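You operate a simulated robot arm through the tools that you are given. There is no shell and no other tool.

You are at the controls of a simulated robot arm. One attempt, no reset.

## Task
Wipe the old grease off the long shaft's journal, then oil it.
Fine: pad and brush back. Set down upright: pad, brush. A coat counts when it lies all over at full strength: go over it till it gets no stronger. What is to be rubbed or washed off counts as gone when no trace of it is left.

The check looks at the end state, three seconds after you hand in, the way a careful person would. Anything else that was tipped, shoved, dropped, spilled or broken makes it a failure.

## Robot
A 7-joint arm with a two-finger parallel gripper, fixed in place. Base frame: the origin is on the floor under the middle of its stand, x ahead of it, y to its left, z up; the work surface is at about z = 750. Readings come in mm, rad, newtons and seconds.
With the tool pointing down near the work surface it reaches from about 100 to 660 mm from the base axis. Its first joint turns from -1.152 to 1.152 rad. Payload 1.57 kg.
Tool frame: the origin (TCP) lies between the finger pads and is the grasp point; the fingertips stand 30 mm ahead of it; z points along the fingers, y is the line along which they close. The gripper opens to 80 mm. The fingers are 17 mm wide and 12 mm thick; the gripper's body (40 by 82 mm) begins 80 mm behind the TCP.
Orientation is that of the tool frame in the base frame, as [roll, pitch, yaw] about the fixed x, y, z axes, in that order (R = Rz(yaw) Ry(pitch) Rx(roll)). With the fingers straight down and closing along the base's y, the tool's x points along the base's -x, its y along +y and its z along -z.

## Interface
- The arm moves only by the tool play_rows. Its argument "commands" is a list of rows, each a list of 3 entries, a list of its own where there are three numbers: the shift along the base's x, y, z in cm, then the turn, a rotation vector about the base's x, y, z in rad, then the gripper command, from -1 (fully open) to 1 (shut), values between in proportion. In form: [[[x, y, z], [wx, wy, wz], gripper], ...]. A call has 1 to 20 rows; each row shifts and turns the commanded pose from where the row before left it. Each row takes 0.2 s and may step no farther than 50 mm and 0.15 rad from the row before; otherwise, or with a gripper value out of range, the whole call is refused. Where a pose cannot be reached the arm comes as near as it can. A force on the tool above 40 N (or 10 N above the force at the start of the call, whichever is more), or a blocked arm, ends the call early, and 0.2 s more pass. The fingers move at their own pace (about 72 mm/s each) and stop on an object; they squeeze with about 43 N. The grip force told is the motor's: it shows also when the fingers shut on nothing. Time passes only in rows, and 0.2 s behind the last, so rows that do not move let the fingers close. The reply holds the time, the measured pose of the TCP, the force on the tool along the base axes, the opening and the grip force, in the units named above and with some noise, with the torque about the TCP (base axes, N m) and any sound that the robot's microphone picked up.
- Cameras (640 x 400 px; columns grow to the right, rows downward): "scene" is fixed at [53.9, 455, 1414.3]; the picture's right is [-0.62, -0.79, 0.00], its down [-0.45, 0.35, -0.82] and it looks along [0.65, -0.51, -0.57] (base axes); focal length 312 px, centre (320, 200). "wrist" rides on the gripper at [72, -7, -122] in the tool frame; the picture's right is [0.09, 1.00, 0.00], its down [-0.84, 0.08, -0.54] and it looks along [-0.54, 0.05, 0.84] (tool axes); focal length 238 px, centre (320, 200). There is no depth. A picture from a camera that has moved, and an enlarged one, comes with that camera's place and axes in the base frame and with its lens. The place of the scene camera against the robot may be out by one fixed shift of up to 25 mm in any direction.
- snapshot(camera): a new picture of that camera. It takes no simulated time.
- zoom(camera, box): a new picture of the part [left, top, right, bottom] of that camera's present view, enlarged. It takes no simulated time.
- hand_in(): hands the job in; it is judged then, once.

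Places have to be worked out from the pictures, the camera data and where the tool is seen. Open the gripper and draw the arm clear of the work before you hand the job in, unless the task says otherwise.

The tools are called after ">>>" by a JSON object that holds its "op" and its "data". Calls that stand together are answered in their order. play_rows: Moves the arm, as the interface text tells. Its arguments: {"type":"object","properties":{"commands":{"type":"array","items":{"type":"array"}}},"required":["commands"]} The other tools are called the same way: snapshot (camera) takes a picture; zoom (camera, box) takes an enlarged picture of a part of a camera's view; hand_in () hands the job in.

At the start:

```text
clock: 0.0
eef_pos: [430.0, 34.3, 1188.4]
orientation: [-3.141, 0.0, 3.142]
force: [-0.6, 1.8, 1.1]
ft_torque: [-0.04, 0.03, 0.0]
opening: 79.9
grasp_force: 0.0
```

scene: 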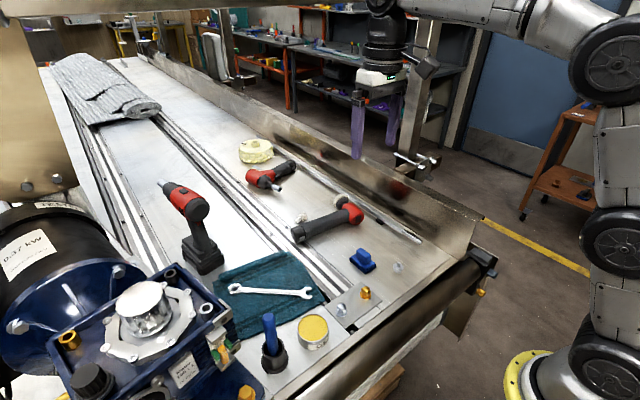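
wrist: 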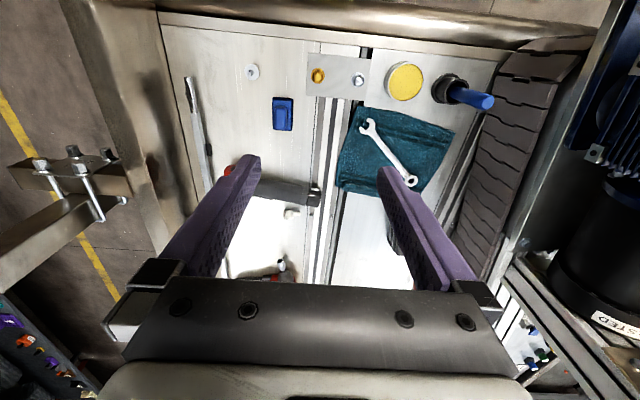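

I'll start by looking closely at the scene to identify the shaft, pad, brush and oil.

>>> {"op": "zoom", "data": {"camera": "scene", "box": [220, 240, 440, 390]}}

>>> {"op": "zoom", "data": {"camera": "wrist", "box": [160, 40, 510, 260]}}

>>> {"op": "zoom", "data": {"camera": "scene", "box": [40, 240, 260, 400]}}

>>> {"op": "zoom", "data": {"camera": "scene", "box": [220, 120, 440, 260]}}

```text
2.67 times, centred on (330, 315) of scene
camera zoom: at [53.9, 455.0, 1414.3], right [-0.62, -0.79, 0.0], down [-0.45, 0.35, -0.82], along [0.65, -0.51, -0.57], focal length 831 px, centre (293, -107)
```

zoom: 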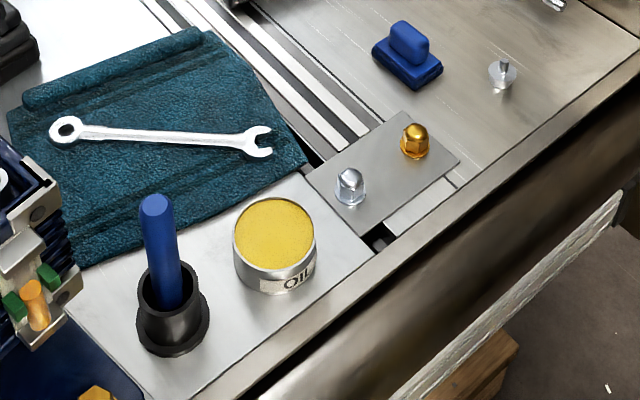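

```text
1.82 times, centred on (335, 150) of wrist
camera zoom: at [359.0, 27.9, 1310.2], right [-0.09, 1.0, 0.0], down [0.84, 0.08, 0.54], along [0.54, 0.05, -0.84], focal length 433 px, centre (293, 291)
```

zoom: 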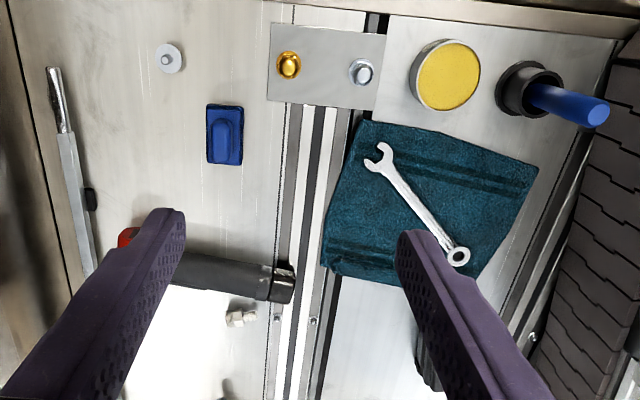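

```text
2.50 times, centred on (150, 320) of scene
camera zoom: at [53.9, 455.0, 1414.3], right [-0.62, -0.79, 0.0], down [-0.45, 0.35, -0.82], along [0.65, -0.51, -0.57], focal length 779 px, centre (745, -100)
```

zoom: 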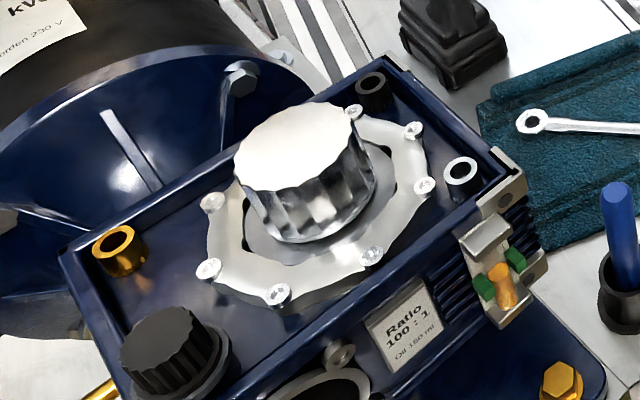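

```text
2.86 times, centred on (330, 190) of scene
camera zoom: at [53.9, 455.0, 1414.3], right [-0.62, -0.79, 0.0], down [-0.45, 0.35, -0.82], along [0.65, -0.51, -0.57], focal length 890 px, centre (291, 229)
```

zoom: 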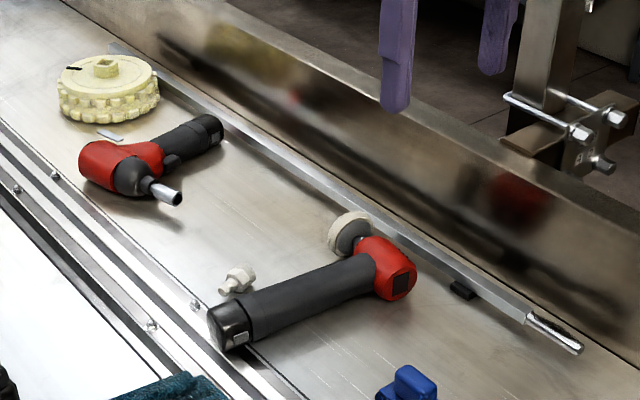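

The long shaft lies by the side wall, its journal end near (465, -230) and apparently greased; the blue pad is near (488, -42), the oil tin near (400, 200) and the brush in its holder near (407, 295). I'll move over the journal with the wrist camera for a close look, staying high.

>>> {"op": "play_rows", "data": {"commands": [[[0, -4, -2], [0, 0, 0], -1], [[0, -4, -2], [0, 0, 0], -1], [[0, -4, -2], [0, 0, 0], -1], [[0, -4, -2], [0, 0, 0], -1], [[0, -3.5, -2], [0, 0, 0], -1], [[0, -3.5, -2], [0, 0, 0], -1]]}}

```text
clock: 1.4
eef_pos: [428.8, -197.2, 1073.0]
orientation: [3.141, 0.0, 3.141]
force: [0.2, 0.2, -0.8]
ft_torque: [-0.03, 0.0, -0.01]
opening: 79.9
grasp_force: 0.0
```

The arm is now near (429, -197, 1073). I take wrist and scene pictures from here.

>>> {"op": "snapshot", "data": {"camera": "wrist"}}

>>> {"op": "snapshot", "data": {"camera": "scene"}}

>>> {"op": "zoom", "data": {"camera": "wrist", "box": [220, 60, 420, 185]}}

```text
taken
camera wrist: at [359.0, -202.4, 1193.2], right [-0.09, 1.0, 0.0], down [0.84, 0.08, 0.54], along [0.54, 0.05, -0.84], focal length 238 px, centre (320, 200)
```

wrist: 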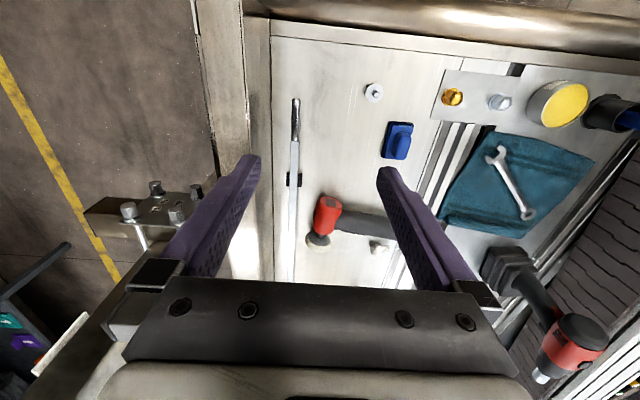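

```text
taken
```

scene: 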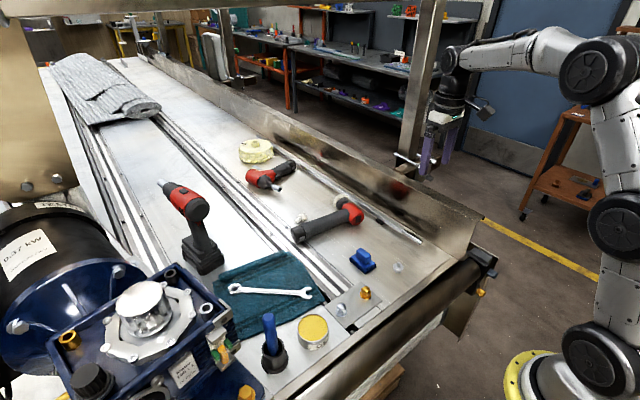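

```text
3.20 times, centred on (320, 122) of wrist
camera zoom: at [359.0, -202.4, 1193.2], right [-0.09, 1.0, 0.0], down [0.84, 0.08, 0.54], along [0.54, 0.05, -0.84], focal length 763 px, centre (320, 448)
```

zoom: 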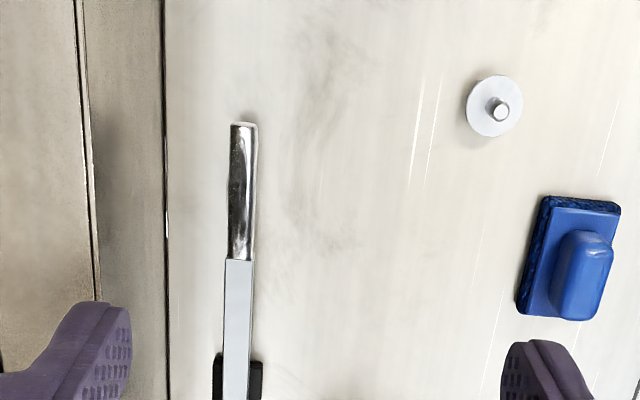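

The journal end is around (435–500, -235, ~771), about 14 mm in diameter. I go lower and look at it from close up.

>>> {"op": "play_rows", "data": {"commands": [[[0, -1, -4], [0, 0, 0], -1], [[0, -1, -4], [0, 0, 0], -1], [[0, -1, -4], [0, 0, 0], -1]]}}

>>> {"op": "snapshot", "data": {"camera": "wrist"}}

>>> {"op": "zoom", "data": {"camera": "wrist", "box": [260, 60, 380, 135]}}

>>> {"op": "zoom", "data": {"camera": "scene", "box": [340, 200, 440, 262]}}

```text
clock: 2.2
eef_pos: [430.3, -225.0, 951.0]
orientation: [-3.141, 0.0, -3.141]
force: [-0.1, 0.1, 0.3]
ft_torque: [-0.01, -0.01, 0.01]
opening: 79.8
grasp_force: 0.1
```

```text
taken
camera wrist: at [359.4, -232.2, 1071.9], right [-0.09, 1.0, 0.0], down [0.84, 0.08, 0.54], along [0.54, 0.05, -0.84], focal length 238 px, centre (320, 200)
```

wrist: 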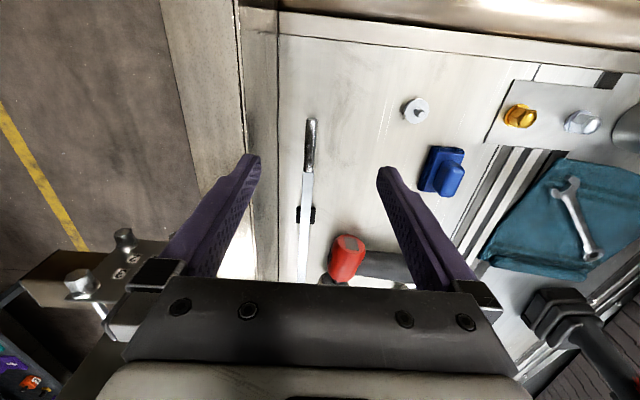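

```text
5.33 times, centred on (320, 98) of wrist
camera zoom: at [359.4, -232.2, 1071.9], right [-0.09, 1.0, 0.0], down [0.84, 0.08, 0.54], along [0.54, 0.05, -0.84], focal length 1271 px, centre (320, 747)
```

zoom: 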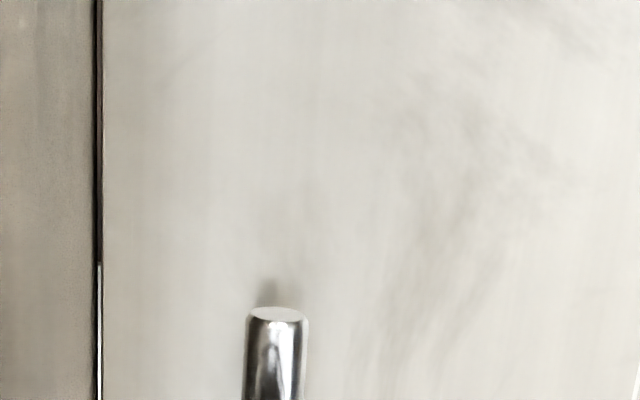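

```text
6.40 times, centred on (390, 231) of scene
camera zoom: at [53.9, 455.0, 1414.3], right [-0.62, -0.79, 0.0], down [-0.45, 0.35, -0.82], along [0.65, -0.51, -0.57], focal length 1995 px, centre (-128, 2)
```

zoom: 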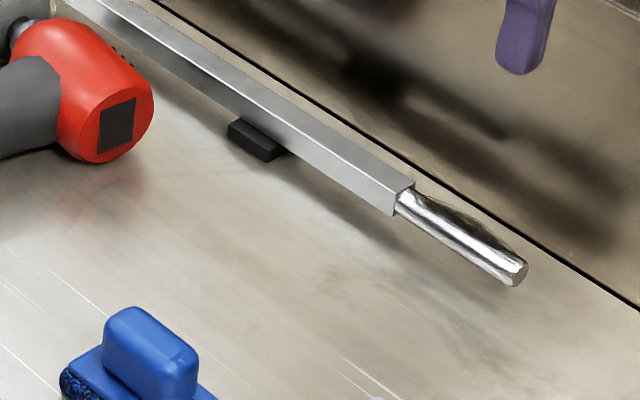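

I zoom on the journal itself in the wrist view to find the grease.

>>> {"op": "zoom", "data": {"camera": "wrist", "box": [280, 110, 344, 150]}}

>>> {"op": "zoom", "data": {"camera": "wrist", "box": [280, 150, 376, 210]}}

>>> {"op": "zoom", "data": {"camera": "scene", "box": [395, 222, 427, 242]}}

```text
10.00 times, centred on (312, 130) of wrist
camera zoom: at [359.4, -232.2, 1071.9], right [-0.09, 1.0, 0.0], down [0.84, 0.08, 0.54], along [0.54, 0.05, -0.84], focal length 2384 px, centre (400, 900)
```

zoom: 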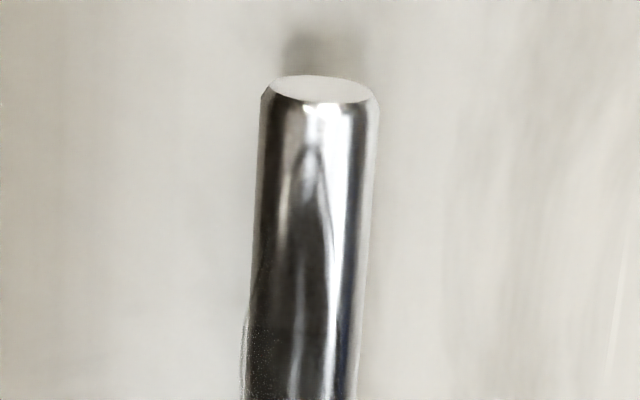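

```text
6.67 times, centred on (328, 180) of wrist
camera zoom: at [359.4, -232.2, 1071.9], right [-0.09, 1.0, 0.0], down [0.84, 0.08, 0.54], along [0.54, 0.05, -0.84], focal length 1589 px, centre (267, 333)
```

zoom: 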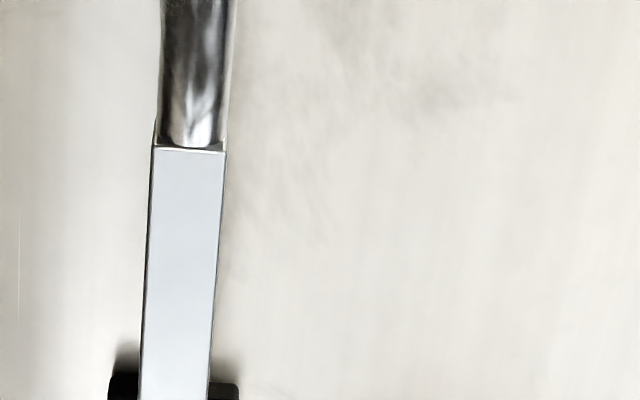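

```text
16.00 times, centred on (411, 232) of scene
camera zoom: at [53.9, 455.0, 1414.3], right [-0.62, -0.79, 0.0], down [-0.45, 0.35, -0.82], along [0.65, -0.51, -0.57], focal length 4986 px, centre (-1136, -312)
```

zoom: 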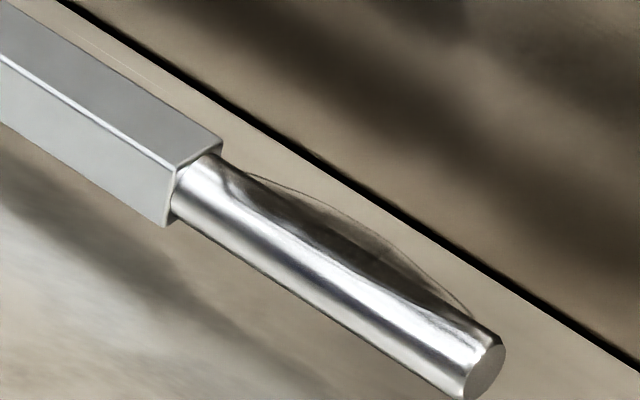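

There's a translucent dark film on the top and wall side of the journal. I'll yaw the tool by 90° so the wrist camera looks from the wall side, and check all round.

>>> {"op": "play_rows", "data": {"commands": [[[0.3, -0.1, -0.6], [0, 0, 0.143], -1], [[0.3, -0.1, -0.6], [0, 0, 0.143], -1], [[0.3, -0.1, -0.6], [0, 0, 0.143], -1], [[0.3, -0.1, -0.6], [0, 0, 0.143], -1], [[0.3, -0.1, -0.6], [0, 0, 0.143], -1], [[0.3, -0.1, -0.6], [0, 0, 0.143], -1], [[0.3, -0.1, -0.6], [0, 0, 0.143], -1], [[0.3, -0.1, -0.6], [0, 0, 0.143], -1], [[0.3, -0.1, -0.6], [0, 0, 0.143], -1], [[0.3, -0.1, -0.6], [0, 0, 0.143], -1], [[0.3, -0.1, -0.6], [0, 0, 0.14], -1]]}}

>>> {"op": "snapshot", "data": {"camera": "wrist"}}

>>> {"op": "snapshot", "data": {"camera": "scene"}}

```text
clock: 4.6
eef_pos: [463.1, -236.0, 884.4]
orientation: [-3.141, -0.001, -1.569]
force: [-0.5, -0.7, -1.2]
ft_torque: [-0.04, -0.02, 0.0]
opening: 79.9
grasp_force: 0.2
```

```text
taken
camera wrist: at [472.1, -307.4, 1004.2], right [-1.0, -0.09, 0.0], down [-0.08, 0.84, 0.54], along [-0.05, 0.54, -0.84], focal length 238 px, centre (320, 200)
```

wrist: 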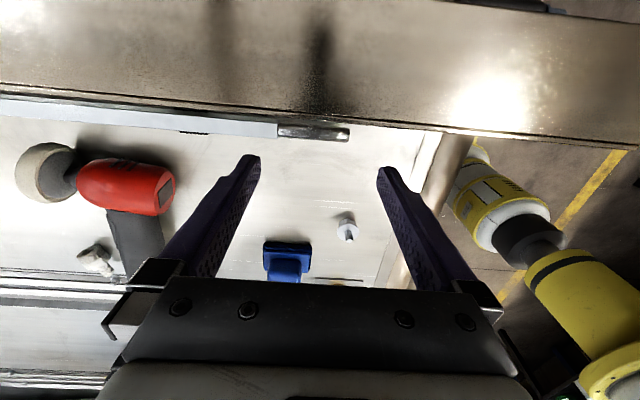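

```text
taken
```

scene: 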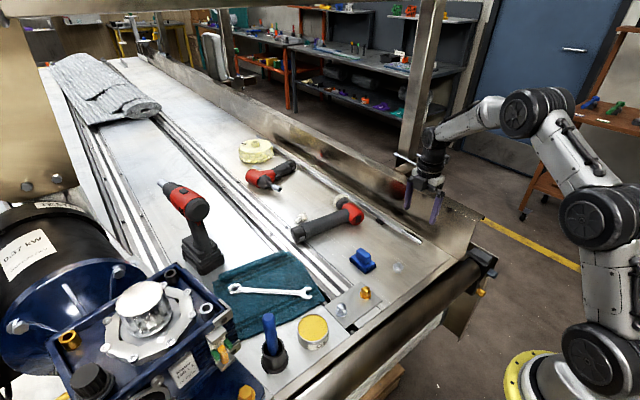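

From the wall side the journal is visible; I zoom in on it.

>>> {"op": "zoom", "data": {"camera": "wrist", "box": [270, 112, 366, 152]}}

>>> {"op": "zoom", "data": {"camera": "scene", "box": [395, 222, 427, 242]}}

>>> {"op": "zoom", "data": {"camera": "wrist", "box": [230, 180, 390, 290]}}

```text
6.67 times, centred on (318, 132) of wrist
camera zoom: at [472.1, -307.4, 1004.2], right [-1.0, -0.09, 0.0], down [-0.08, 0.84, 0.54], along [-0.05, 0.54, -0.84], focal length 1589 px, centre (333, 653)
```

zoom: 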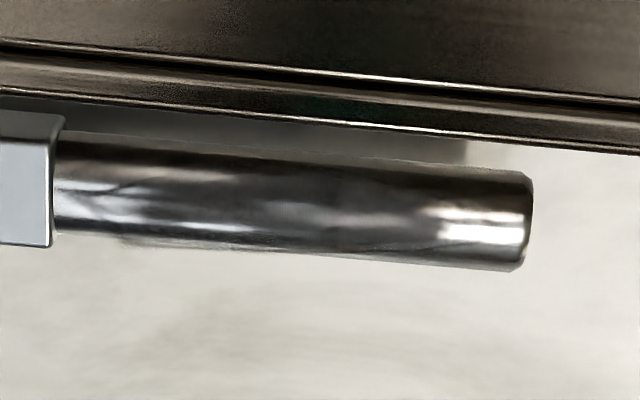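

```text
16.00 times, centred on (411, 232) of scene
camera zoom: at [53.9, 455.0, 1414.3], right [-0.62, -0.79, 0.0], down [-0.45, 0.35, -0.82], along [0.65, -0.51, -0.57], focal length 4986 px, centre (-1136, -312)
```

zoom: 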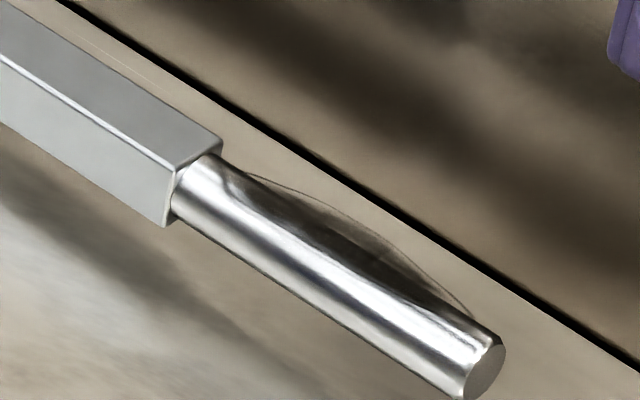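

```text
3.64 times, centred on (310, 235) of wrist
camera zoom: at [472.1, -307.4, 1004.2], right [-1.0, -0.09, 0.0], down [-0.08, 0.84, 0.54], along [-0.05, 0.54, -0.84], focal length 867 px, centre (356, 73)
```

zoom: 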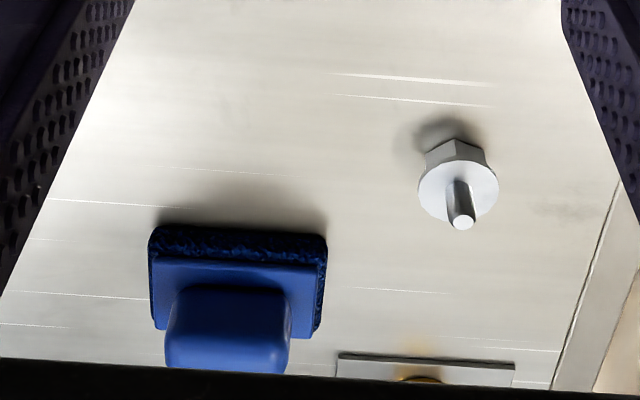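

The grease film seems to run over the top and wall side of the journal. I tilt the camera lower on the wall side to see how far down it goes.

>>> {"op": "play_rows", "data": {"commands": [[[0, -1.3, 0], [0.125, 0, 0], -1], [[0, -1.3, 0], [0.125, 0, 0], -1], [[0, -1.3, 0], [0.125, 0, 0], -1], [[0, -1.3, 0], [0.125, 0, 0], -1]]}}

>>> {"op": "snapshot", "data": {"camera": "wrist"}}

>>> {"op": "zoom", "data": {"camera": "wrist", "box": [260, 100, 388, 180]}}

```text
clock: 5.5
eef_pos: [465.0, -263.4, 885.4]
orientation: [3.131, 0.397, -1.572]
force: [-2.2, 6.1, 4.2]
ft_torque: [-0.12, 0.17, -0.13]
opening: 80.0
grasp_force: 0.1
stopped in row 4: the force on the tool passed its limit at 53 N (the readings are from after the stop); the commanded pose is now the measured one
```

```text
taken
camera wrist: at [474.4, -377.1, 968.5], right [-1.0, -0.09, -0.03], down [-0.07, 0.56, 0.82], along [-0.06, 0.82, -0.56], focal length 238 px, centre (320, 200)
```

wrist: 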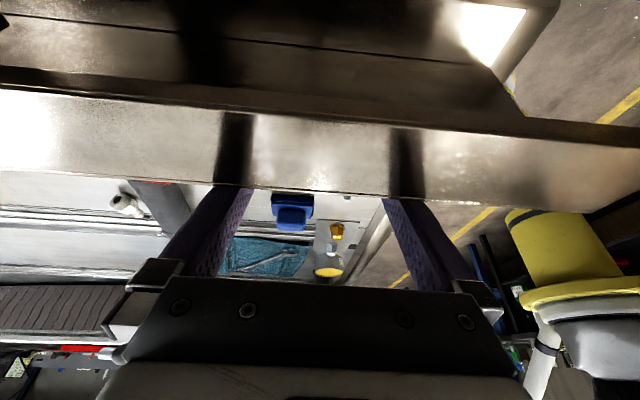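

```text
5.00 times, centred on (324, 140) of wrist
camera zoom: at [474.4, -377.1, 968.5], right [-1.0, -0.09, -0.03], down [-0.07, 0.56, 0.82], along [-0.06, 0.82, -0.56], focal length 1192 px, centre (300, 500)
```

zoom: 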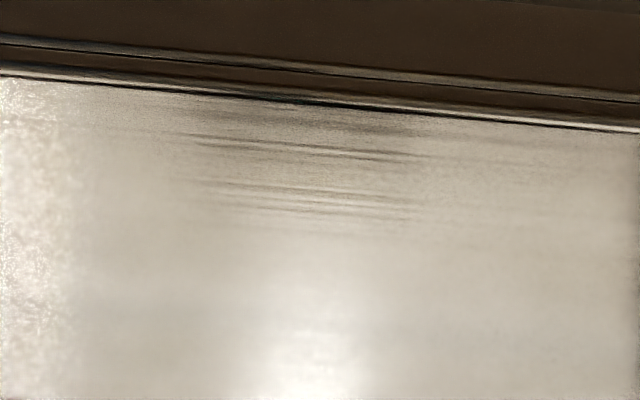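

The fingertips touched the top of the side wall, so the wall is closer and higher than I assumed. I back away upward and undo the tilt.

>>> {"op": "play_rows", "data": {"commands": [[[0, 0, 2], [0, 0, 0], -1], [[0, 1, 3], [0, 0, 0], -1], [[0, 1.5, 1], [-0.13, 0, 0], -1], [[0, 1.5, 1], [-0.13, 0, 0], -1], [[0, 1.0, 0], [-0.13, 0, 0], -1]]}}

>>> {"op": "snapshot", "data": {"camera": "wrist"}}

>>> {"op": "zoom", "data": {"camera": "scene", "box": [340, 130, 500, 280]}}

```text
clock: 6.7
eef_pos: [465.2, -214.8, 955.5]
orientation: [3.132, 0.005, -1.572]
force: [0.2, 0.2, -0.7]
ft_torque: [0.0, 0.02, -0.04]
opening: 80.4
grasp_force: 0.2
```

```text
taken
camera wrist: at [475.4, -287.0, 1075.2], right [-1.0, -0.09, 0.01], down [-0.07, 0.83, 0.55], along [-0.06, 0.54, -0.84], focal length 238 px, centre (320, 200)
```

wrist: 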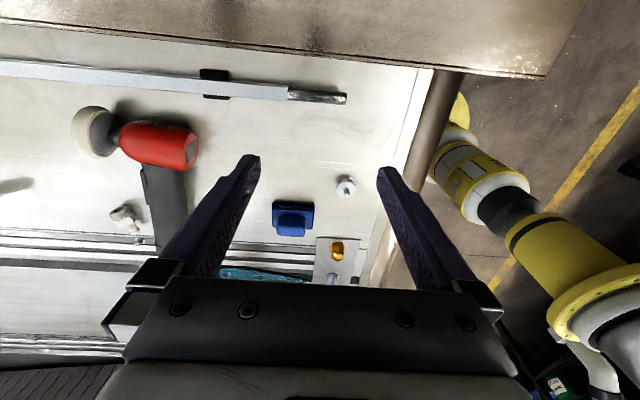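

```text
2.67 times, centred on (420, 205) of scene
camera zoom: at [54.0, 455.0, 1414.3], right [-0.62, -0.79, 0.0], down [-0.45, 0.35, -0.82], along [0.65, -0.51, -0.57], focal length 831 px, centre (53, 187)
```

zoom: 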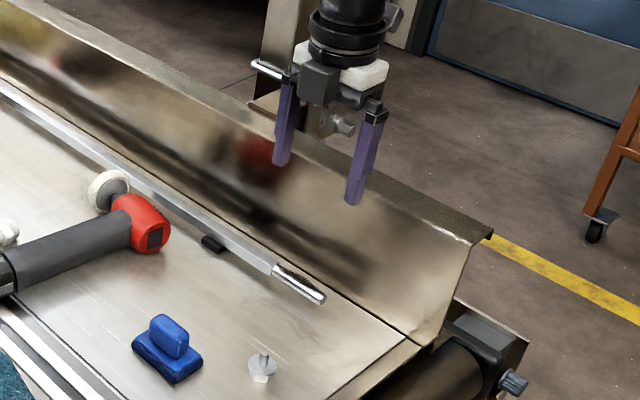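

The wall's inner face is about y = -280 with its top near z = 893, so the journal (y ≈ -235) has some 37 mm of clearance on that side. I zoom again on the journal from this clear pose.

>>> {"op": "zoom", "data": {"camera": "wrist", "box": [278, 77, 358, 117]}}

>>> {"op": "zoom", "data": {"camera": "wrist", "box": [260, 170, 380, 245]}}

>>> {"op": "zoom", "data": {"camera": "scene", "box": [340, 235, 390, 275]}}

>>> {"op": "zoom", "data": {"camera": "scene", "box": [250, 300, 340, 380]}}

```text
8.00 times, centred on (318, 97) of wrist
camera zoom: at [475.4, -287.0, 1075.2], right [-1.0, -0.09, 0.01], down [-0.07, 0.83, 0.55], along [-0.06, 0.54, -0.84], focal length 1907 px, centre (336, 1024)
```

zoom: 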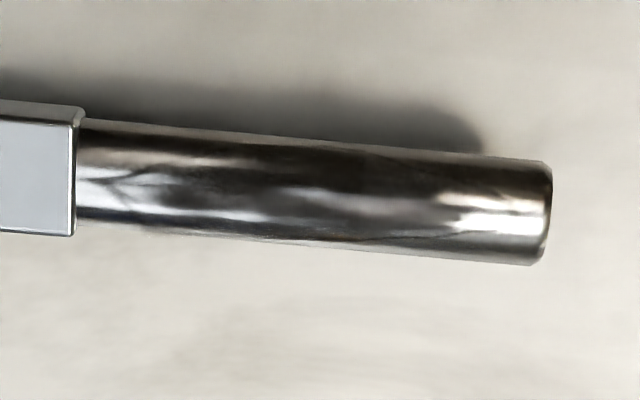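

```text
5.33 times, centred on (320, 208) of wrist
camera zoom: at [475.4, -287.0, 1075.2], right [-1.0, -0.09, 0.01], down [-0.07, 0.83, 0.55], along [-0.06, 0.54, -0.84], focal length 1271 px, centre (320, 160)
```

zoom: 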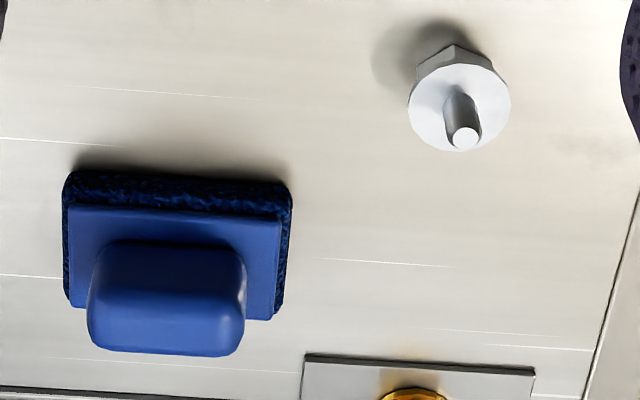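

```text
10.00 times, centred on (365, 255) of scene
camera zoom: at [54.0, 455.0, 1414.3], right [-0.62, -0.79, 0.0], down [-0.45, 0.35, -0.82], along [0.65, -0.51, -0.57], focal length 3116 px, centre (-130, -350)
```

zoom: 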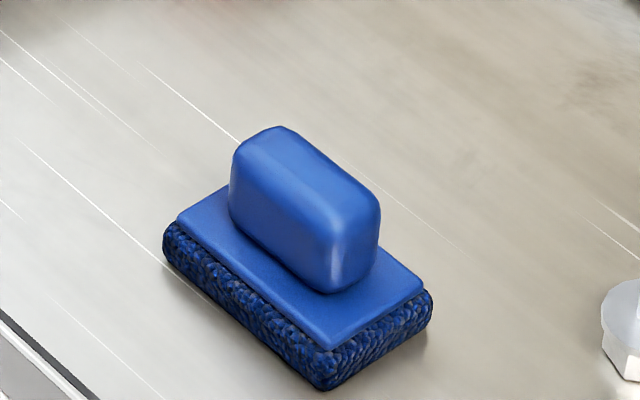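

```text
5.00 times, centred on (295, 340) of scene
camera zoom: at [54.0, 455.0, 1414.3], right [-0.62, -0.79, 0.0], down [-0.45, 0.35, -0.82], along [0.65, -0.51, -0.57], focal length 1558 px, centre (445, -500)
```

zoom: 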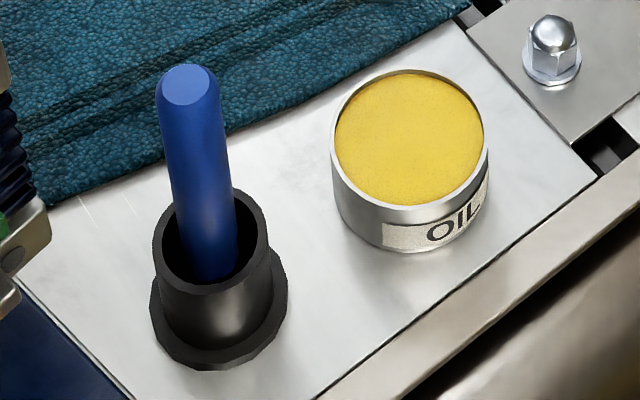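

The pad's handle can be gripped from above; the oil tin has an oil-soaked face flush with its rim; the brush stands in a holder. Before wiping, I want a low end-on look at the journal, so I yaw back and move to the near end with the gripper closed, tilting the camera to look along +x.

>>> {"op": "play_rows", "data": {"commands": [[[-0.9, -0.2, 0.3], [0, 0, -0.143], 1], [[-0.9, -0.2, 0.3], [0, 0, -0.143], 1], [[-0.9, -0.2, 0.3], [0, 0, -0.143], 1], [[-0.9, -0.2, 0.3], [0, 0, -0.143], 1], [[-0.9, -0.2, 0.3], [0, 0, -0.143], 1], [[-0.9, -0.2, 0.3], [0, 0, -0.143], 1], [[-0.9, -0.2, 0.3], [0, 0, -0.143], 1], [[-0.9, -0.2, 0.3], [0, 0, -0.143], 1], [[-0.9, -0.2, 0.3], [0, 0, -0.143], 1], [[-0.9, -0.2, 0.3], [0, 0, -0.143], 1], [[-0.9, -0.2, 0.3], [0, 0, -0.14], 1], [[-1, 0, -1], [0, -0.12, 0], 1], [[-1, 0, -1], [0, -0.12, 0], 1], [[-0.5, 0, -1], [0, -0.12, 0], 1], [[-0.5, 0, -1], [0, -0.12, 0], 1], [[-0.5, 0, -1], [0, -0.12, 0], 1]]}}

>>> {"op": "snapshot", "data": {"camera": "wrist"}}

```text
clock: 10.1
eef_pos: [330.8, -237.2, 937.9]
orientation: [3.135, 0.607, -3.14]
force: [1.1, 1.1, -0.2]
ft_torque: [0.01, -0.02, 0.0]
opening: 0.1
grasp_force: 21.2
```

```text
taken
camera wrist: at [203.7, -245.3, 994.9], right [-0.08, 1.0, -0.05], down [0.38, 0.07, 0.92], along [0.92, 0.06, -0.38], focal length 238 px, centre (320, 200)
```

wrist: 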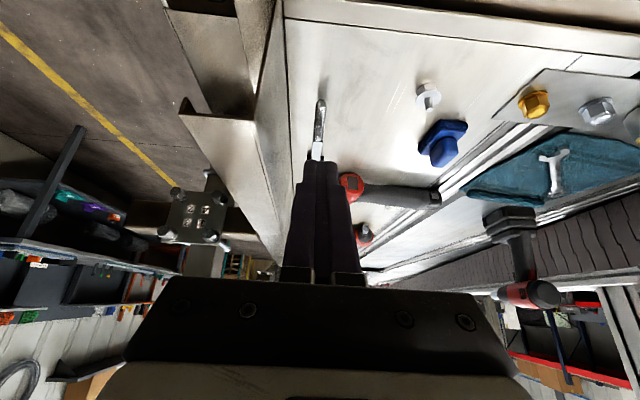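

I zoom on the journal from this end view.

>>> {"op": "zoom", "data": {"camera": "wrist", "box": [290, 90, 350, 165]}}

>>> {"op": "zoom", "data": {"camera": "wrist", "box": [160, 60, 330, 200]}}

```text
5.33 times, centred on (320, 128) of wrist
camera zoom: at [203.7, -245.3, 994.9], right [-0.08, 1.0, -0.05], down [0.38, 0.07, 0.92], along [0.92, 0.06, -0.38], focal length 1271 px, centre (320, 587)
```

zoom: 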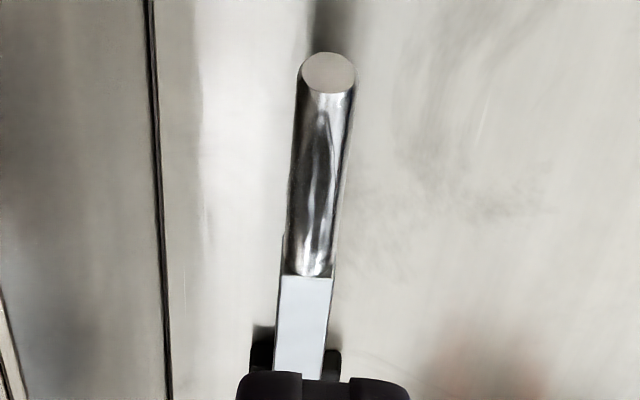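

```text
2.86 times, centred on (245, 130) of wrist
camera zoom: at [203.7, -245.3, 994.9], right [-0.08, 1.0, -0.05], down [0.38, 0.07, 0.92], along [0.92, 0.06, -0.38], focal length 681 px, centre (534, 400)
```

zoom: 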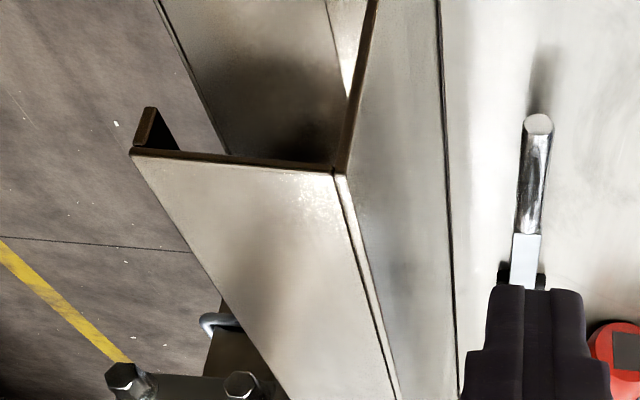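

Wall is an upside-down channel with a flat top; good. I lower further for a flatter end view.

>>> {"op": "play_rows", "data": {"commands": [[[0, -0.6, -2], [0, 0, 0], 1], [[0, -0.6, -2], [0, 0, 0], 1], [[0, 0, -1.5], [0, 0, 0], 1]]}}

>>> {"op": "zoom", "data": {"camera": "wrist", "box": [270, 80, 370, 180]}}

>>> {"op": "zoom", "data": {"camera": "wrist", "box": [305, 110, 345, 165]}}

```text
clock: 10.8
eef_pos: [330.8, -250.8, 880.7]
orientation: [3.134, 0.607, -3.138]
force: [-0.5, 0.7, 0.3]
ft_torque: [-0.01, -0.03, -0.03]
opening: 0.0
grasp_force: 20.9
```

```text
4.00 times, centred on (320, 130) of wrist
camera zoom: at [204.2, -257.5, 939.0], right [-0.08, 1.0, -0.05], down [0.38, 0.07, 0.92], along [0.92, 0.06, -0.38], focal length 953 px, centre (320, 480)
```

zoom: 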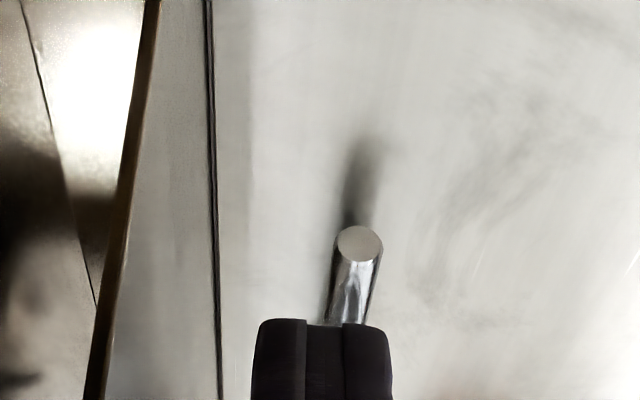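

```text
7.27 times, centred on (325, 138) of wrist
camera zoom: at [204.2, -257.5, 939.0], right [-0.08, 1.0, -0.05], down [0.38, 0.07, 0.92], along [0.92, 0.06, -0.38], focal length 1734 px, centre (284, 654)
```

zoom: 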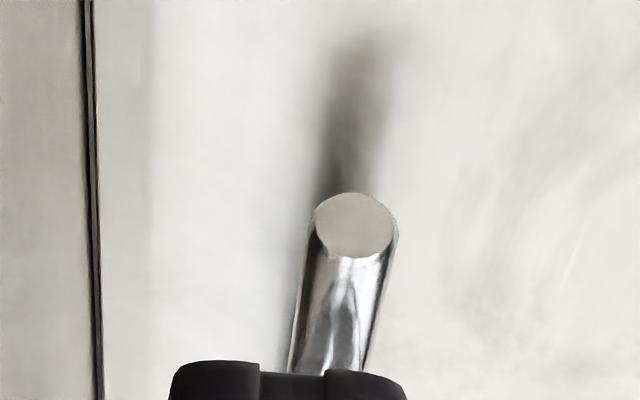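

The journal axis is about y = -234, z = 768, diameter about 14 mm. Now I rise, untilt, and go above the pad to inspect it.

>>> {"op": "play_rows", "data": {"commands": [[[0, 0, 4], [0, 0, 0], 1], [[0, 1, 4], [0, 0, 0], 1], [[3, 4, 0], [0, 0.12, 0], -1], [[3, 4, 0], [0, 0.12, 0], -1], [[3, 4, 0], [0, 0.12, 0], -1], [[3, 4, 0], [0, 0.12, 0], -1], [[3, 4, -1], [0, 0.127, 0], -1], [[0, 0, -3], [0, 0, 0], -1]]}}

>>> {"op": "snapshot", "data": {"camera": "wrist"}}

>>> {"op": "zoom", "data": {"camera": "wrist", "box": [260, 90, 380, 180]}}

```text
refused: row 7 steps farther than a row can; nothing moved
```

```text
taken
camera wrist: at [204.2, -257.5, 939.0], right [-0.08, 1.0, -0.05], down [0.38, 0.07, 0.92], along [0.92, 0.06, -0.38], focal length 238 px, centre (320, 200)
```

wrist: 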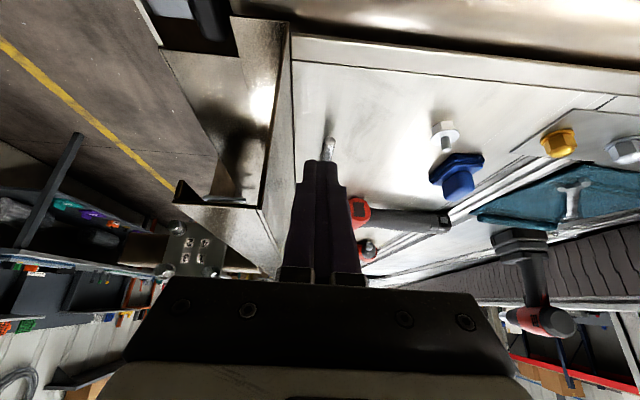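

```text
4.44 times, centred on (320, 135) of wrist
camera zoom: at [204.2, -257.5, 939.0], right [-0.08, 1.0, -0.05], down [0.38, 0.07, 0.92], along [0.92, 0.06, -0.38], focal length 1059 px, centre (320, 489)
```

zoom: 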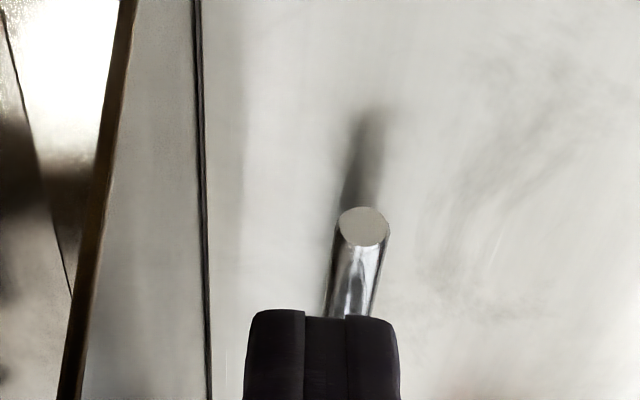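

The call was refused (row 7 was just over 50 mm), so nothing moved. I resend with smaller steps.

>>> {"op": "play_rows", "data": {"commands": [[[0, 0, 4], [0, 0, 0], 1], [[0, 1, 4], [0, 0, 0], 1], [[2.9, 3.9, 0], [0, 0.12, 0], -1], [[2.9, 3.9, 0], [0, 0.12, 0], -1], [[2.9, 3.9, 0], [0, 0.12, 0], -1], [[2.9, 3.9, 0], [0, 0.12, 0], -1], [[2.9, 3.9, 0], [0, 0.127, 0], -1], [[0, 0, -4], [0, 0, 0], -1]]}}

>>> {"op": "snapshot", "data": {"camera": "wrist"}}

>>> {"op": "zoom", "data": {"camera": "wrist", "box": [260, 90, 380, 180]}}

```text
clock: 12.7
eef_pos: [478.1, -42.7, 923.2]
orientation: [3.132, 0.0, -3.141]
force: [0.7, 0.8, 0.5]
ft_torque: [0.02, -0.04, -0.02]
opening: 80.0
grasp_force: 0.1
```

```text
taken
camera wrist: at [407.7, -50.5, 1043.8], right [-0.09, 1.0, 0.01], down [0.84, 0.07, 0.54], along [0.54, 0.06, -0.84], focal length 238 px, centre (320, 200)
```

wrist: 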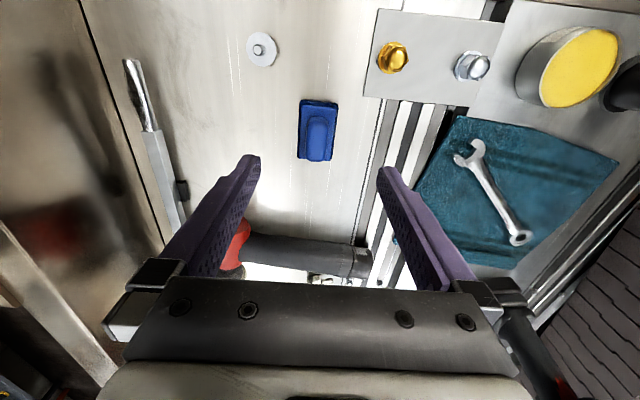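

```text
4.44 times, centred on (320, 135) of wrist
camera zoom: at [407.7, -50.5, 1043.8], right [-0.09, 1.0, 0.01], down [0.84, 0.07, 0.54], along [0.54, 0.06, -0.84], focal length 1059 px, centre (320, 489)
```

zoom: 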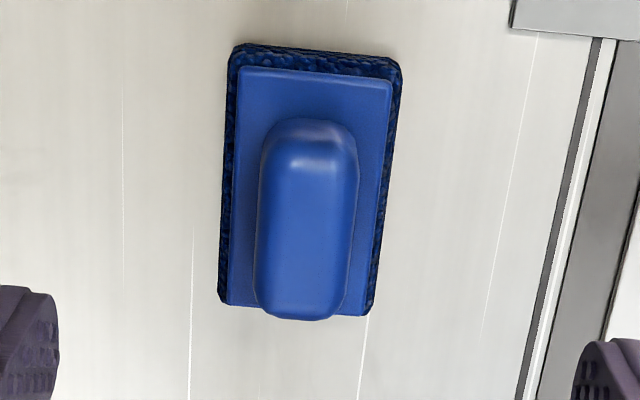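

The pad is axis-aligned, centred about (495, -43), handle about 24 mm wide and 45 mm long with its top near z ≈ 793. I descend over it with open fingers to about z = 805.

>>> {"op": "play_rows", "data": {"commands": [[[0.85, 0, -4], [-0.009, 0, 0], -1], [[0.85, 0, -4], [0, 0, 0], -1], [[0, 0, -2], [0, 0, 0], -1], [[0, 0, -1], [0, 0, 0], -1]]}}

>>> {"op": "snapshot", "data": {"camera": "wrist"}}

>>> {"op": "zoom", "data": {"camera": "scene", "box": [320, 200, 420, 290]}}

```text
clock: 13.7
eef_pos: [494.4, -44.3, 814.1]
orientation: [3.14, 0.0, -3.139]
force: [-1.1, 0.0, 0.0]
ft_torque: [0.0, 0.0, 0.0]
opening: 79.7
grasp_force: 0.0
```

```text
taken
camera wrist: at [422.9, -51.0, 934.1], right [-0.09, 1.0, 0.0], down [0.84, 0.08, 0.54], along [0.54, 0.05, -0.84], focal length 238 px, centre (320, 200)
```

wrist: 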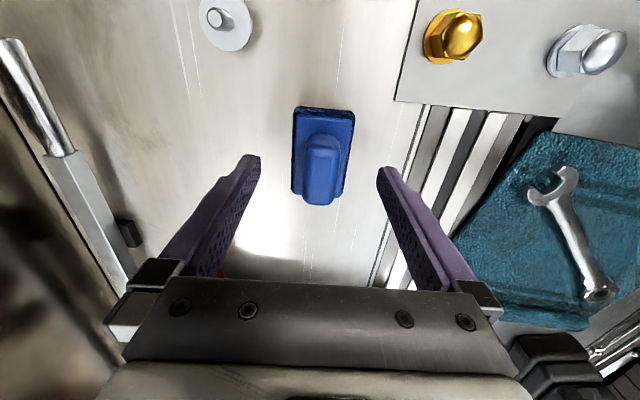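

```text
4.44 times, centred on (370, 245) of scene
camera zoom: at [53.9, 455.0, 1414.3], right [-0.62, -0.79, 0.0], down [-0.45, 0.35, -0.82], along [0.65, -0.51, -0.57], focal length 1385 px, centre (98, 0)
```

zoom: 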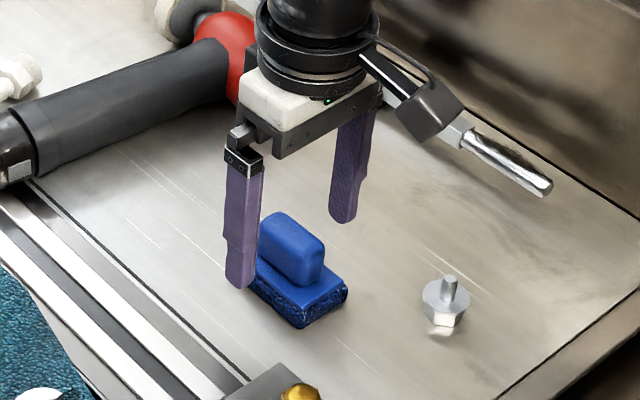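

Fingers straddle the handle, well centred. I lower 11 mm more and close on the handle.

>>> {"op": "play_rows", "data": {"commands": [[[0, 0, -0.6], [0, 0, 0], -1], [[0, 0, -0.5], [0, 0, 0], -1], [[0, 0, 0], [0, 0, 0], -0.2], [[0, 0, 0], [0, 0, 0], 1], [[0, 0, 0], [0, 0, 0], 1], [[0, 0, 0], [0, 0, 0], 1], [[0, 0, 0], [0, 0, 0], 1]]}}

>>> {"op": "zoom", "data": {"camera": "scene", "box": [320, 200, 420, 290]}}

```text
clock: 15.2
eef_pos: [494.2, -43.3, 802.4]
orientation: [3.141, 0.0, -3.14]
force: [0.7, 0.3, 0.2]
ft_torque: [-0.02, -0.01, -0.02]
opening: 22.8
grasp_force: 35.4
```

```text
4.44 times, centred on (370, 245) of scene
camera zoom: at [54.0, 455.0, 1414.3], right [-0.62, -0.79, 0.0], down [-0.45, 0.35, -0.82], along [0.65, -0.51, -0.57], focal length 1385 px, centre (98, 0)
```

zoom: 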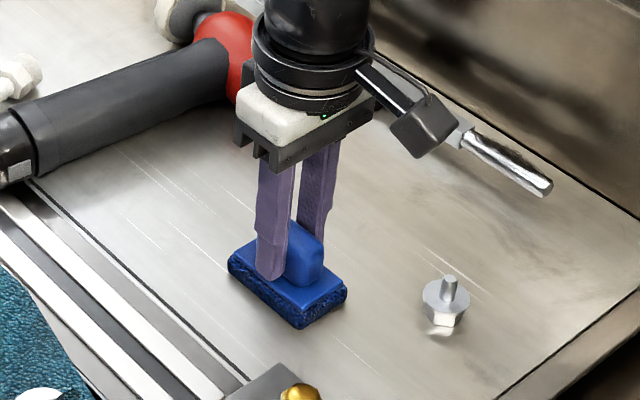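

Gripped (22.8 mm). I lift it straight up and take a look, then carry it above the journal.

>>> {"op": "play_rows", "data": {"commands": [[[0, 0, 2], [0, 0, 0], 1], [[0, 0, 4], [0, 0, 0], 1], [[0, 0, 4], [0, 0, 0], 1], [[-0.7, -4.7, 0], [0, 0, 0], 1], [[-0.7, -4.7, 0], [0, 0, 0], 1], [[-0.7, -4.7, 0], [0, 0, 0], 1], [[-0.7, -4.7, 0], [0, 0, 0], 1]]}}

>>> {"op": "snapshot", "data": {"camera": "wrist"}}

>>> {"op": "zoom", "data": {"camera": "scene", "box": [360, 150, 480, 260]}}

```text
clock: 16.9
eef_pos: [465.8, -234.9, 899.0]
orientation: [-3.141, 0.001, -3.138]
force: [-0.3, -0.1, -0.3]
ft_torque: [0.03, 0.02, 0.0]
opening: 22.7
grasp_force: 35.6
```

```text
taken
camera wrist: at [394.5, -241.0, 1020.3], right [-0.09, 1.0, 0.0], down [0.84, 0.08, 0.54], along [0.54, 0.05, -0.84], focal length 238 px, centre (320, 200)
```

wrist: 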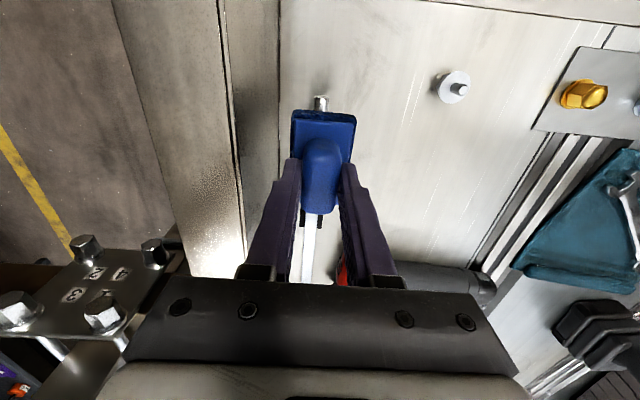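

```text
3.64 times, centred on (420, 205) of scene
camera zoom: at [53.9, 455.0, 1414.3], right [-0.62, -0.79, 0.0], down [-0.45, 0.35, -0.82], along [0.65, -0.51, -0.57], focal length 1133 px, centre (-44, 182)
```

zoom: 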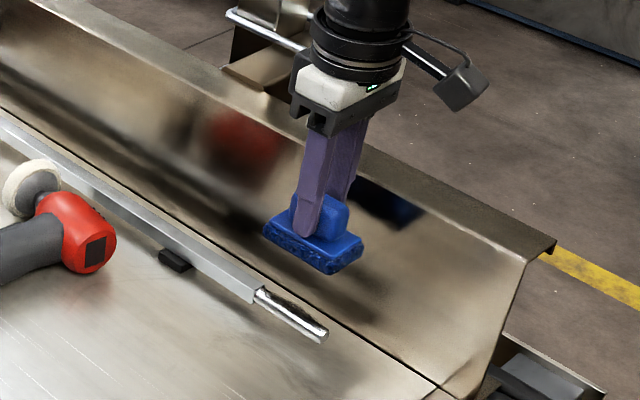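

The pad hangs level over the journal. I shift to x ≈ 463 to stay clear of the square shoulder and descend to just above contact.

>>> {"op": "play_rows", "data": {"commands": [[[-0.3, 0.1, -3], [0, 0, 0], 1], [[0, 0, -2.5], [0, 0, 0], 1], [[0, 0, -0.8], [0, 0, 0], 1], [[0, 0, -0.3], [0, 0, 0], 1]]}}

>>> {"op": "zoom", "data": {"camera": "scene", "box": [380, 190, 460, 250]}}

>>> {"op": "snapshot", "data": {"camera": "wrist"}}

```text
clock: 17.9
eef_pos: [462.1, -230.1, 833.0]
orientation: [-3.141, 0.0, -3.139]
force: [0.0, 0.3, -0.5]
ft_torque: [-0.02, -0.02, 0.02]
opening: 22.7
grasp_force: 35.5
```

```text
6.67 times, centred on (420, 220) of scene
camera zoom: at [54.0, 455.0, 1414.3], right [-0.62, -0.79, 0.0], down [-0.45, 0.35, -0.82], along [0.65, -0.51, -0.57], focal length 2078 px, centre (-347, 67)
```

zoom: 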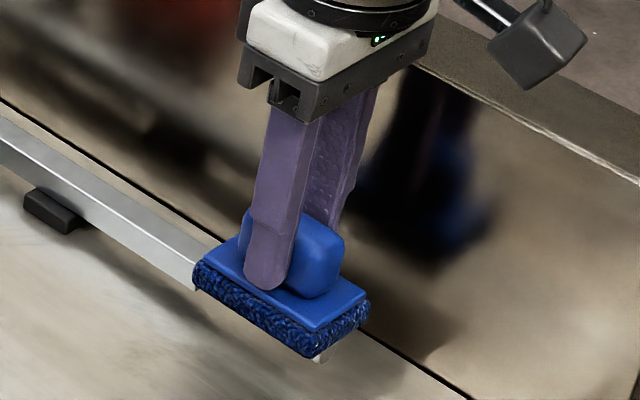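

```text
taken
camera wrist: at [391.5, -236.6, 955.0], right [-0.09, 1.0, 0.0], down [0.84, 0.08, 0.54], along [0.54, 0.05, -0.84], focal length 238 px, centre (320, 200)
```

wrist: 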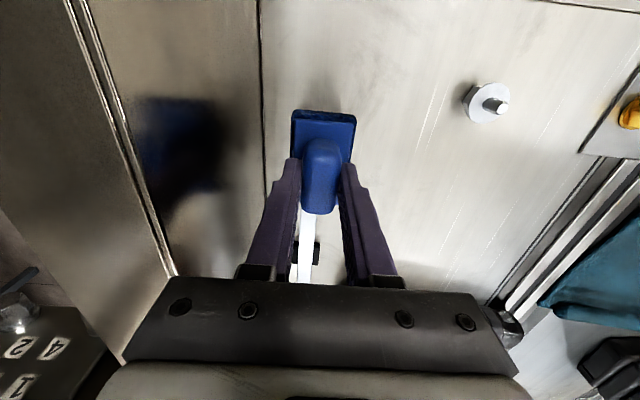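

No contact yet at TCP z = 833. I descend in small steps watching the force.

>>> {"op": "play_rows", "data": {"commands": [[[0, 0, -0.2], [0, 0, 0], 1], [[0, 0, -0.2], [0, 0, 0], 1]]}}

>>> {"op": "play_rows", "data": {"commands": [[[0, 0, -0.15], [0, 0, 0], 1], [[0, 0, 0], [0, 0, 0], 1]]}}

>>> {"op": "play_rows", "data": {"commands": [[[0, 0, -0.1], [0, 0, 0], 1], [[0, 0, 0], [0, 0, 0], 1]]}}

```text
clock: 18.4
eef_pos: [462.7, -230.0, 831.4]
orientation: [-3.141, 0.0, -3.141]
force: [0.5, 0.2, -1.3]
ft_torque: [-0.02, 0.05, 0.01]
opening: 22.9
grasp_force: 36.0
```

```text
clock: 19.1
eef_pos: [461.2, -230.6, 828.5]
orientation: [3.141, 0.0, -3.14]
force: [0.7, 0.0, 0.3]
ft_torque: [0.0, -0.02, -0.01]
opening: 22.6
grasp_force: 35.6
```

```text
clock: 19.6
eef_pos: [461.2, -230.0, 829.6]
orientation: [-3.141, -0.001, -3.141]
force: [0.4, -0.4, -0.1]
ft_torque: [-0.01, -0.02, 0.03]
opening: 23.1
grasp_force: 35.3
```

Still no contact at about z ≈ 828.5. I keep going down in 1 mm steps and correct y by -3 mm.

>>> {"op": "play_rows", "data": {"commands": [[[0, -0.3, -0.1], [0, 0, 0], 1], [[0, 0, -0.1], [0, 0, 0], 1]]}}

>>> {"op": "play_rows", "data": {"commands": [[[0, 0, -0.1], [0, 0, 0], 1], [[0, 0, 0], [0, 0, 0], 1]]}}

>>> {"op": "play_rows", "data": {"commands": [[[0, 0, -0.1], [0, 0, 0], 1], [[0, 0, 0], [0, 0, 0], 1]]}}

>>> {"op": "zoom", "data": {"camera": "scene", "box": [380, 190, 460, 250]}}

```text
clock: 20.2
eef_pos: [461.6, -232.7, 829.3]
orientation: [3.14, 0.0, -3.141]
force: [-5.8, 6.5, 11.3]
ft_torque: [0.27, 0.14, 0.03]
opening: 22.8
grasp_force: 35.4
```

```text
clock: 20.9
eef_pos: [463.1, -233.3, 827.9]
orientation: [-3.141, 0.0, -3.141]
force: [-11.9, 9.0, 24.2]
ft_torque: [0.44, 0.37, 0.07]
opening: 22.7
grasp_force: 35.2
```

```text
clock: 21.4
eef_pos: [461.8, -232.6, 827.3]
orientation: [-3.141, 0.003, -3.14]
force: [-11.2, 9.8, 36.3]
ft_torque: [0.43, 0.57, 0.02]
opening: 22.9
grasp_force: 35.4
```

```text
6.67 times, centred on (420, 220) of scene
camera zoom: at [53.2, 455.5, 1414.2], right [-0.62, -0.79, 0.0], down [-0.45, 0.35, -0.82], along [0.65, -0.51, -0.57], focal length 2078 px, centre (-347, 67)
```

zoom: 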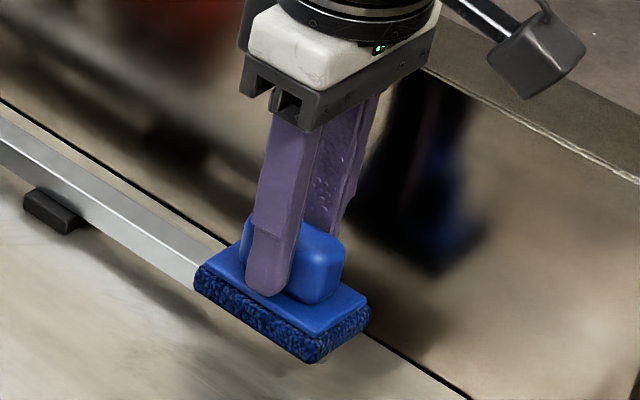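

Contact found at TCP z ≈ 828 (journal top near 775). I ease off 1.5 mm and do a few crosswise strokes, then look at what changed.

>>> {"op": "play_rows", "data": {"commands": [[[0, 0, 0.15], [0, 0, 0], 1], [[0, -0.5, 0], [0, 0, 0], 1], [[0, -0.5, 0], [0, 0, 0], 1], [[0, 0.5, 0], [0, 0, 0], 1], [[0, 0.5, 0], [0, 0, 0], 1], [[0, 0.5, 0], [0, 0, 0], 1], [[0, 0.5, 0], [0, 0, 0], 1], [[0, -0.5, 0], [0, 0, 0], 1], [[0, -0.5, 0], [0, 0, 0], 1]]}}

>>> {"op": "play_rows", "data": {"commands": [[[0, 0, 3], [0, 0, 0], 1], [[0, 0, 4], [0, 0, 0], 1]]}}

>>> {"op": "zoom", "data": {"camera": "scene", "box": [395, 222, 427, 242]}}

```text
clock: 23.4
eef_pos: [463.0, -230.1, 827.9]
orientation: [3.138, 0.0, -3.141]
force: [0.2, 19.7, 27.9]
ft_torque: [0.82, -0.15, 0.09]
opening: 23.4
grasp_force: 35.4
```

```text
clock: 24.1
eef_pos: [460.8, -232.6, 895.2]
orientation: [3.139, -0.003, 3.141]
force: [-0.2, 0.1, 0.4]
ft_torque: [-0.02, 0.02, -0.01]
opening: 23.0
grasp_force: 35.1
```

```text
16.00 times, centred on (411, 232) of scene
camera zoom: at [54.0, 455.0, 1414.3], right [-0.62, -0.79, 0.0], down [-0.45, 0.35, -0.82], along [0.65, -0.51, -0.57], focal length 4986 px, centre (-1136, -312)
```

zoom: 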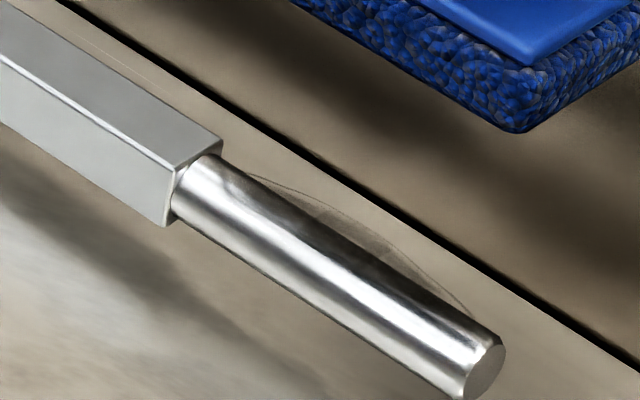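

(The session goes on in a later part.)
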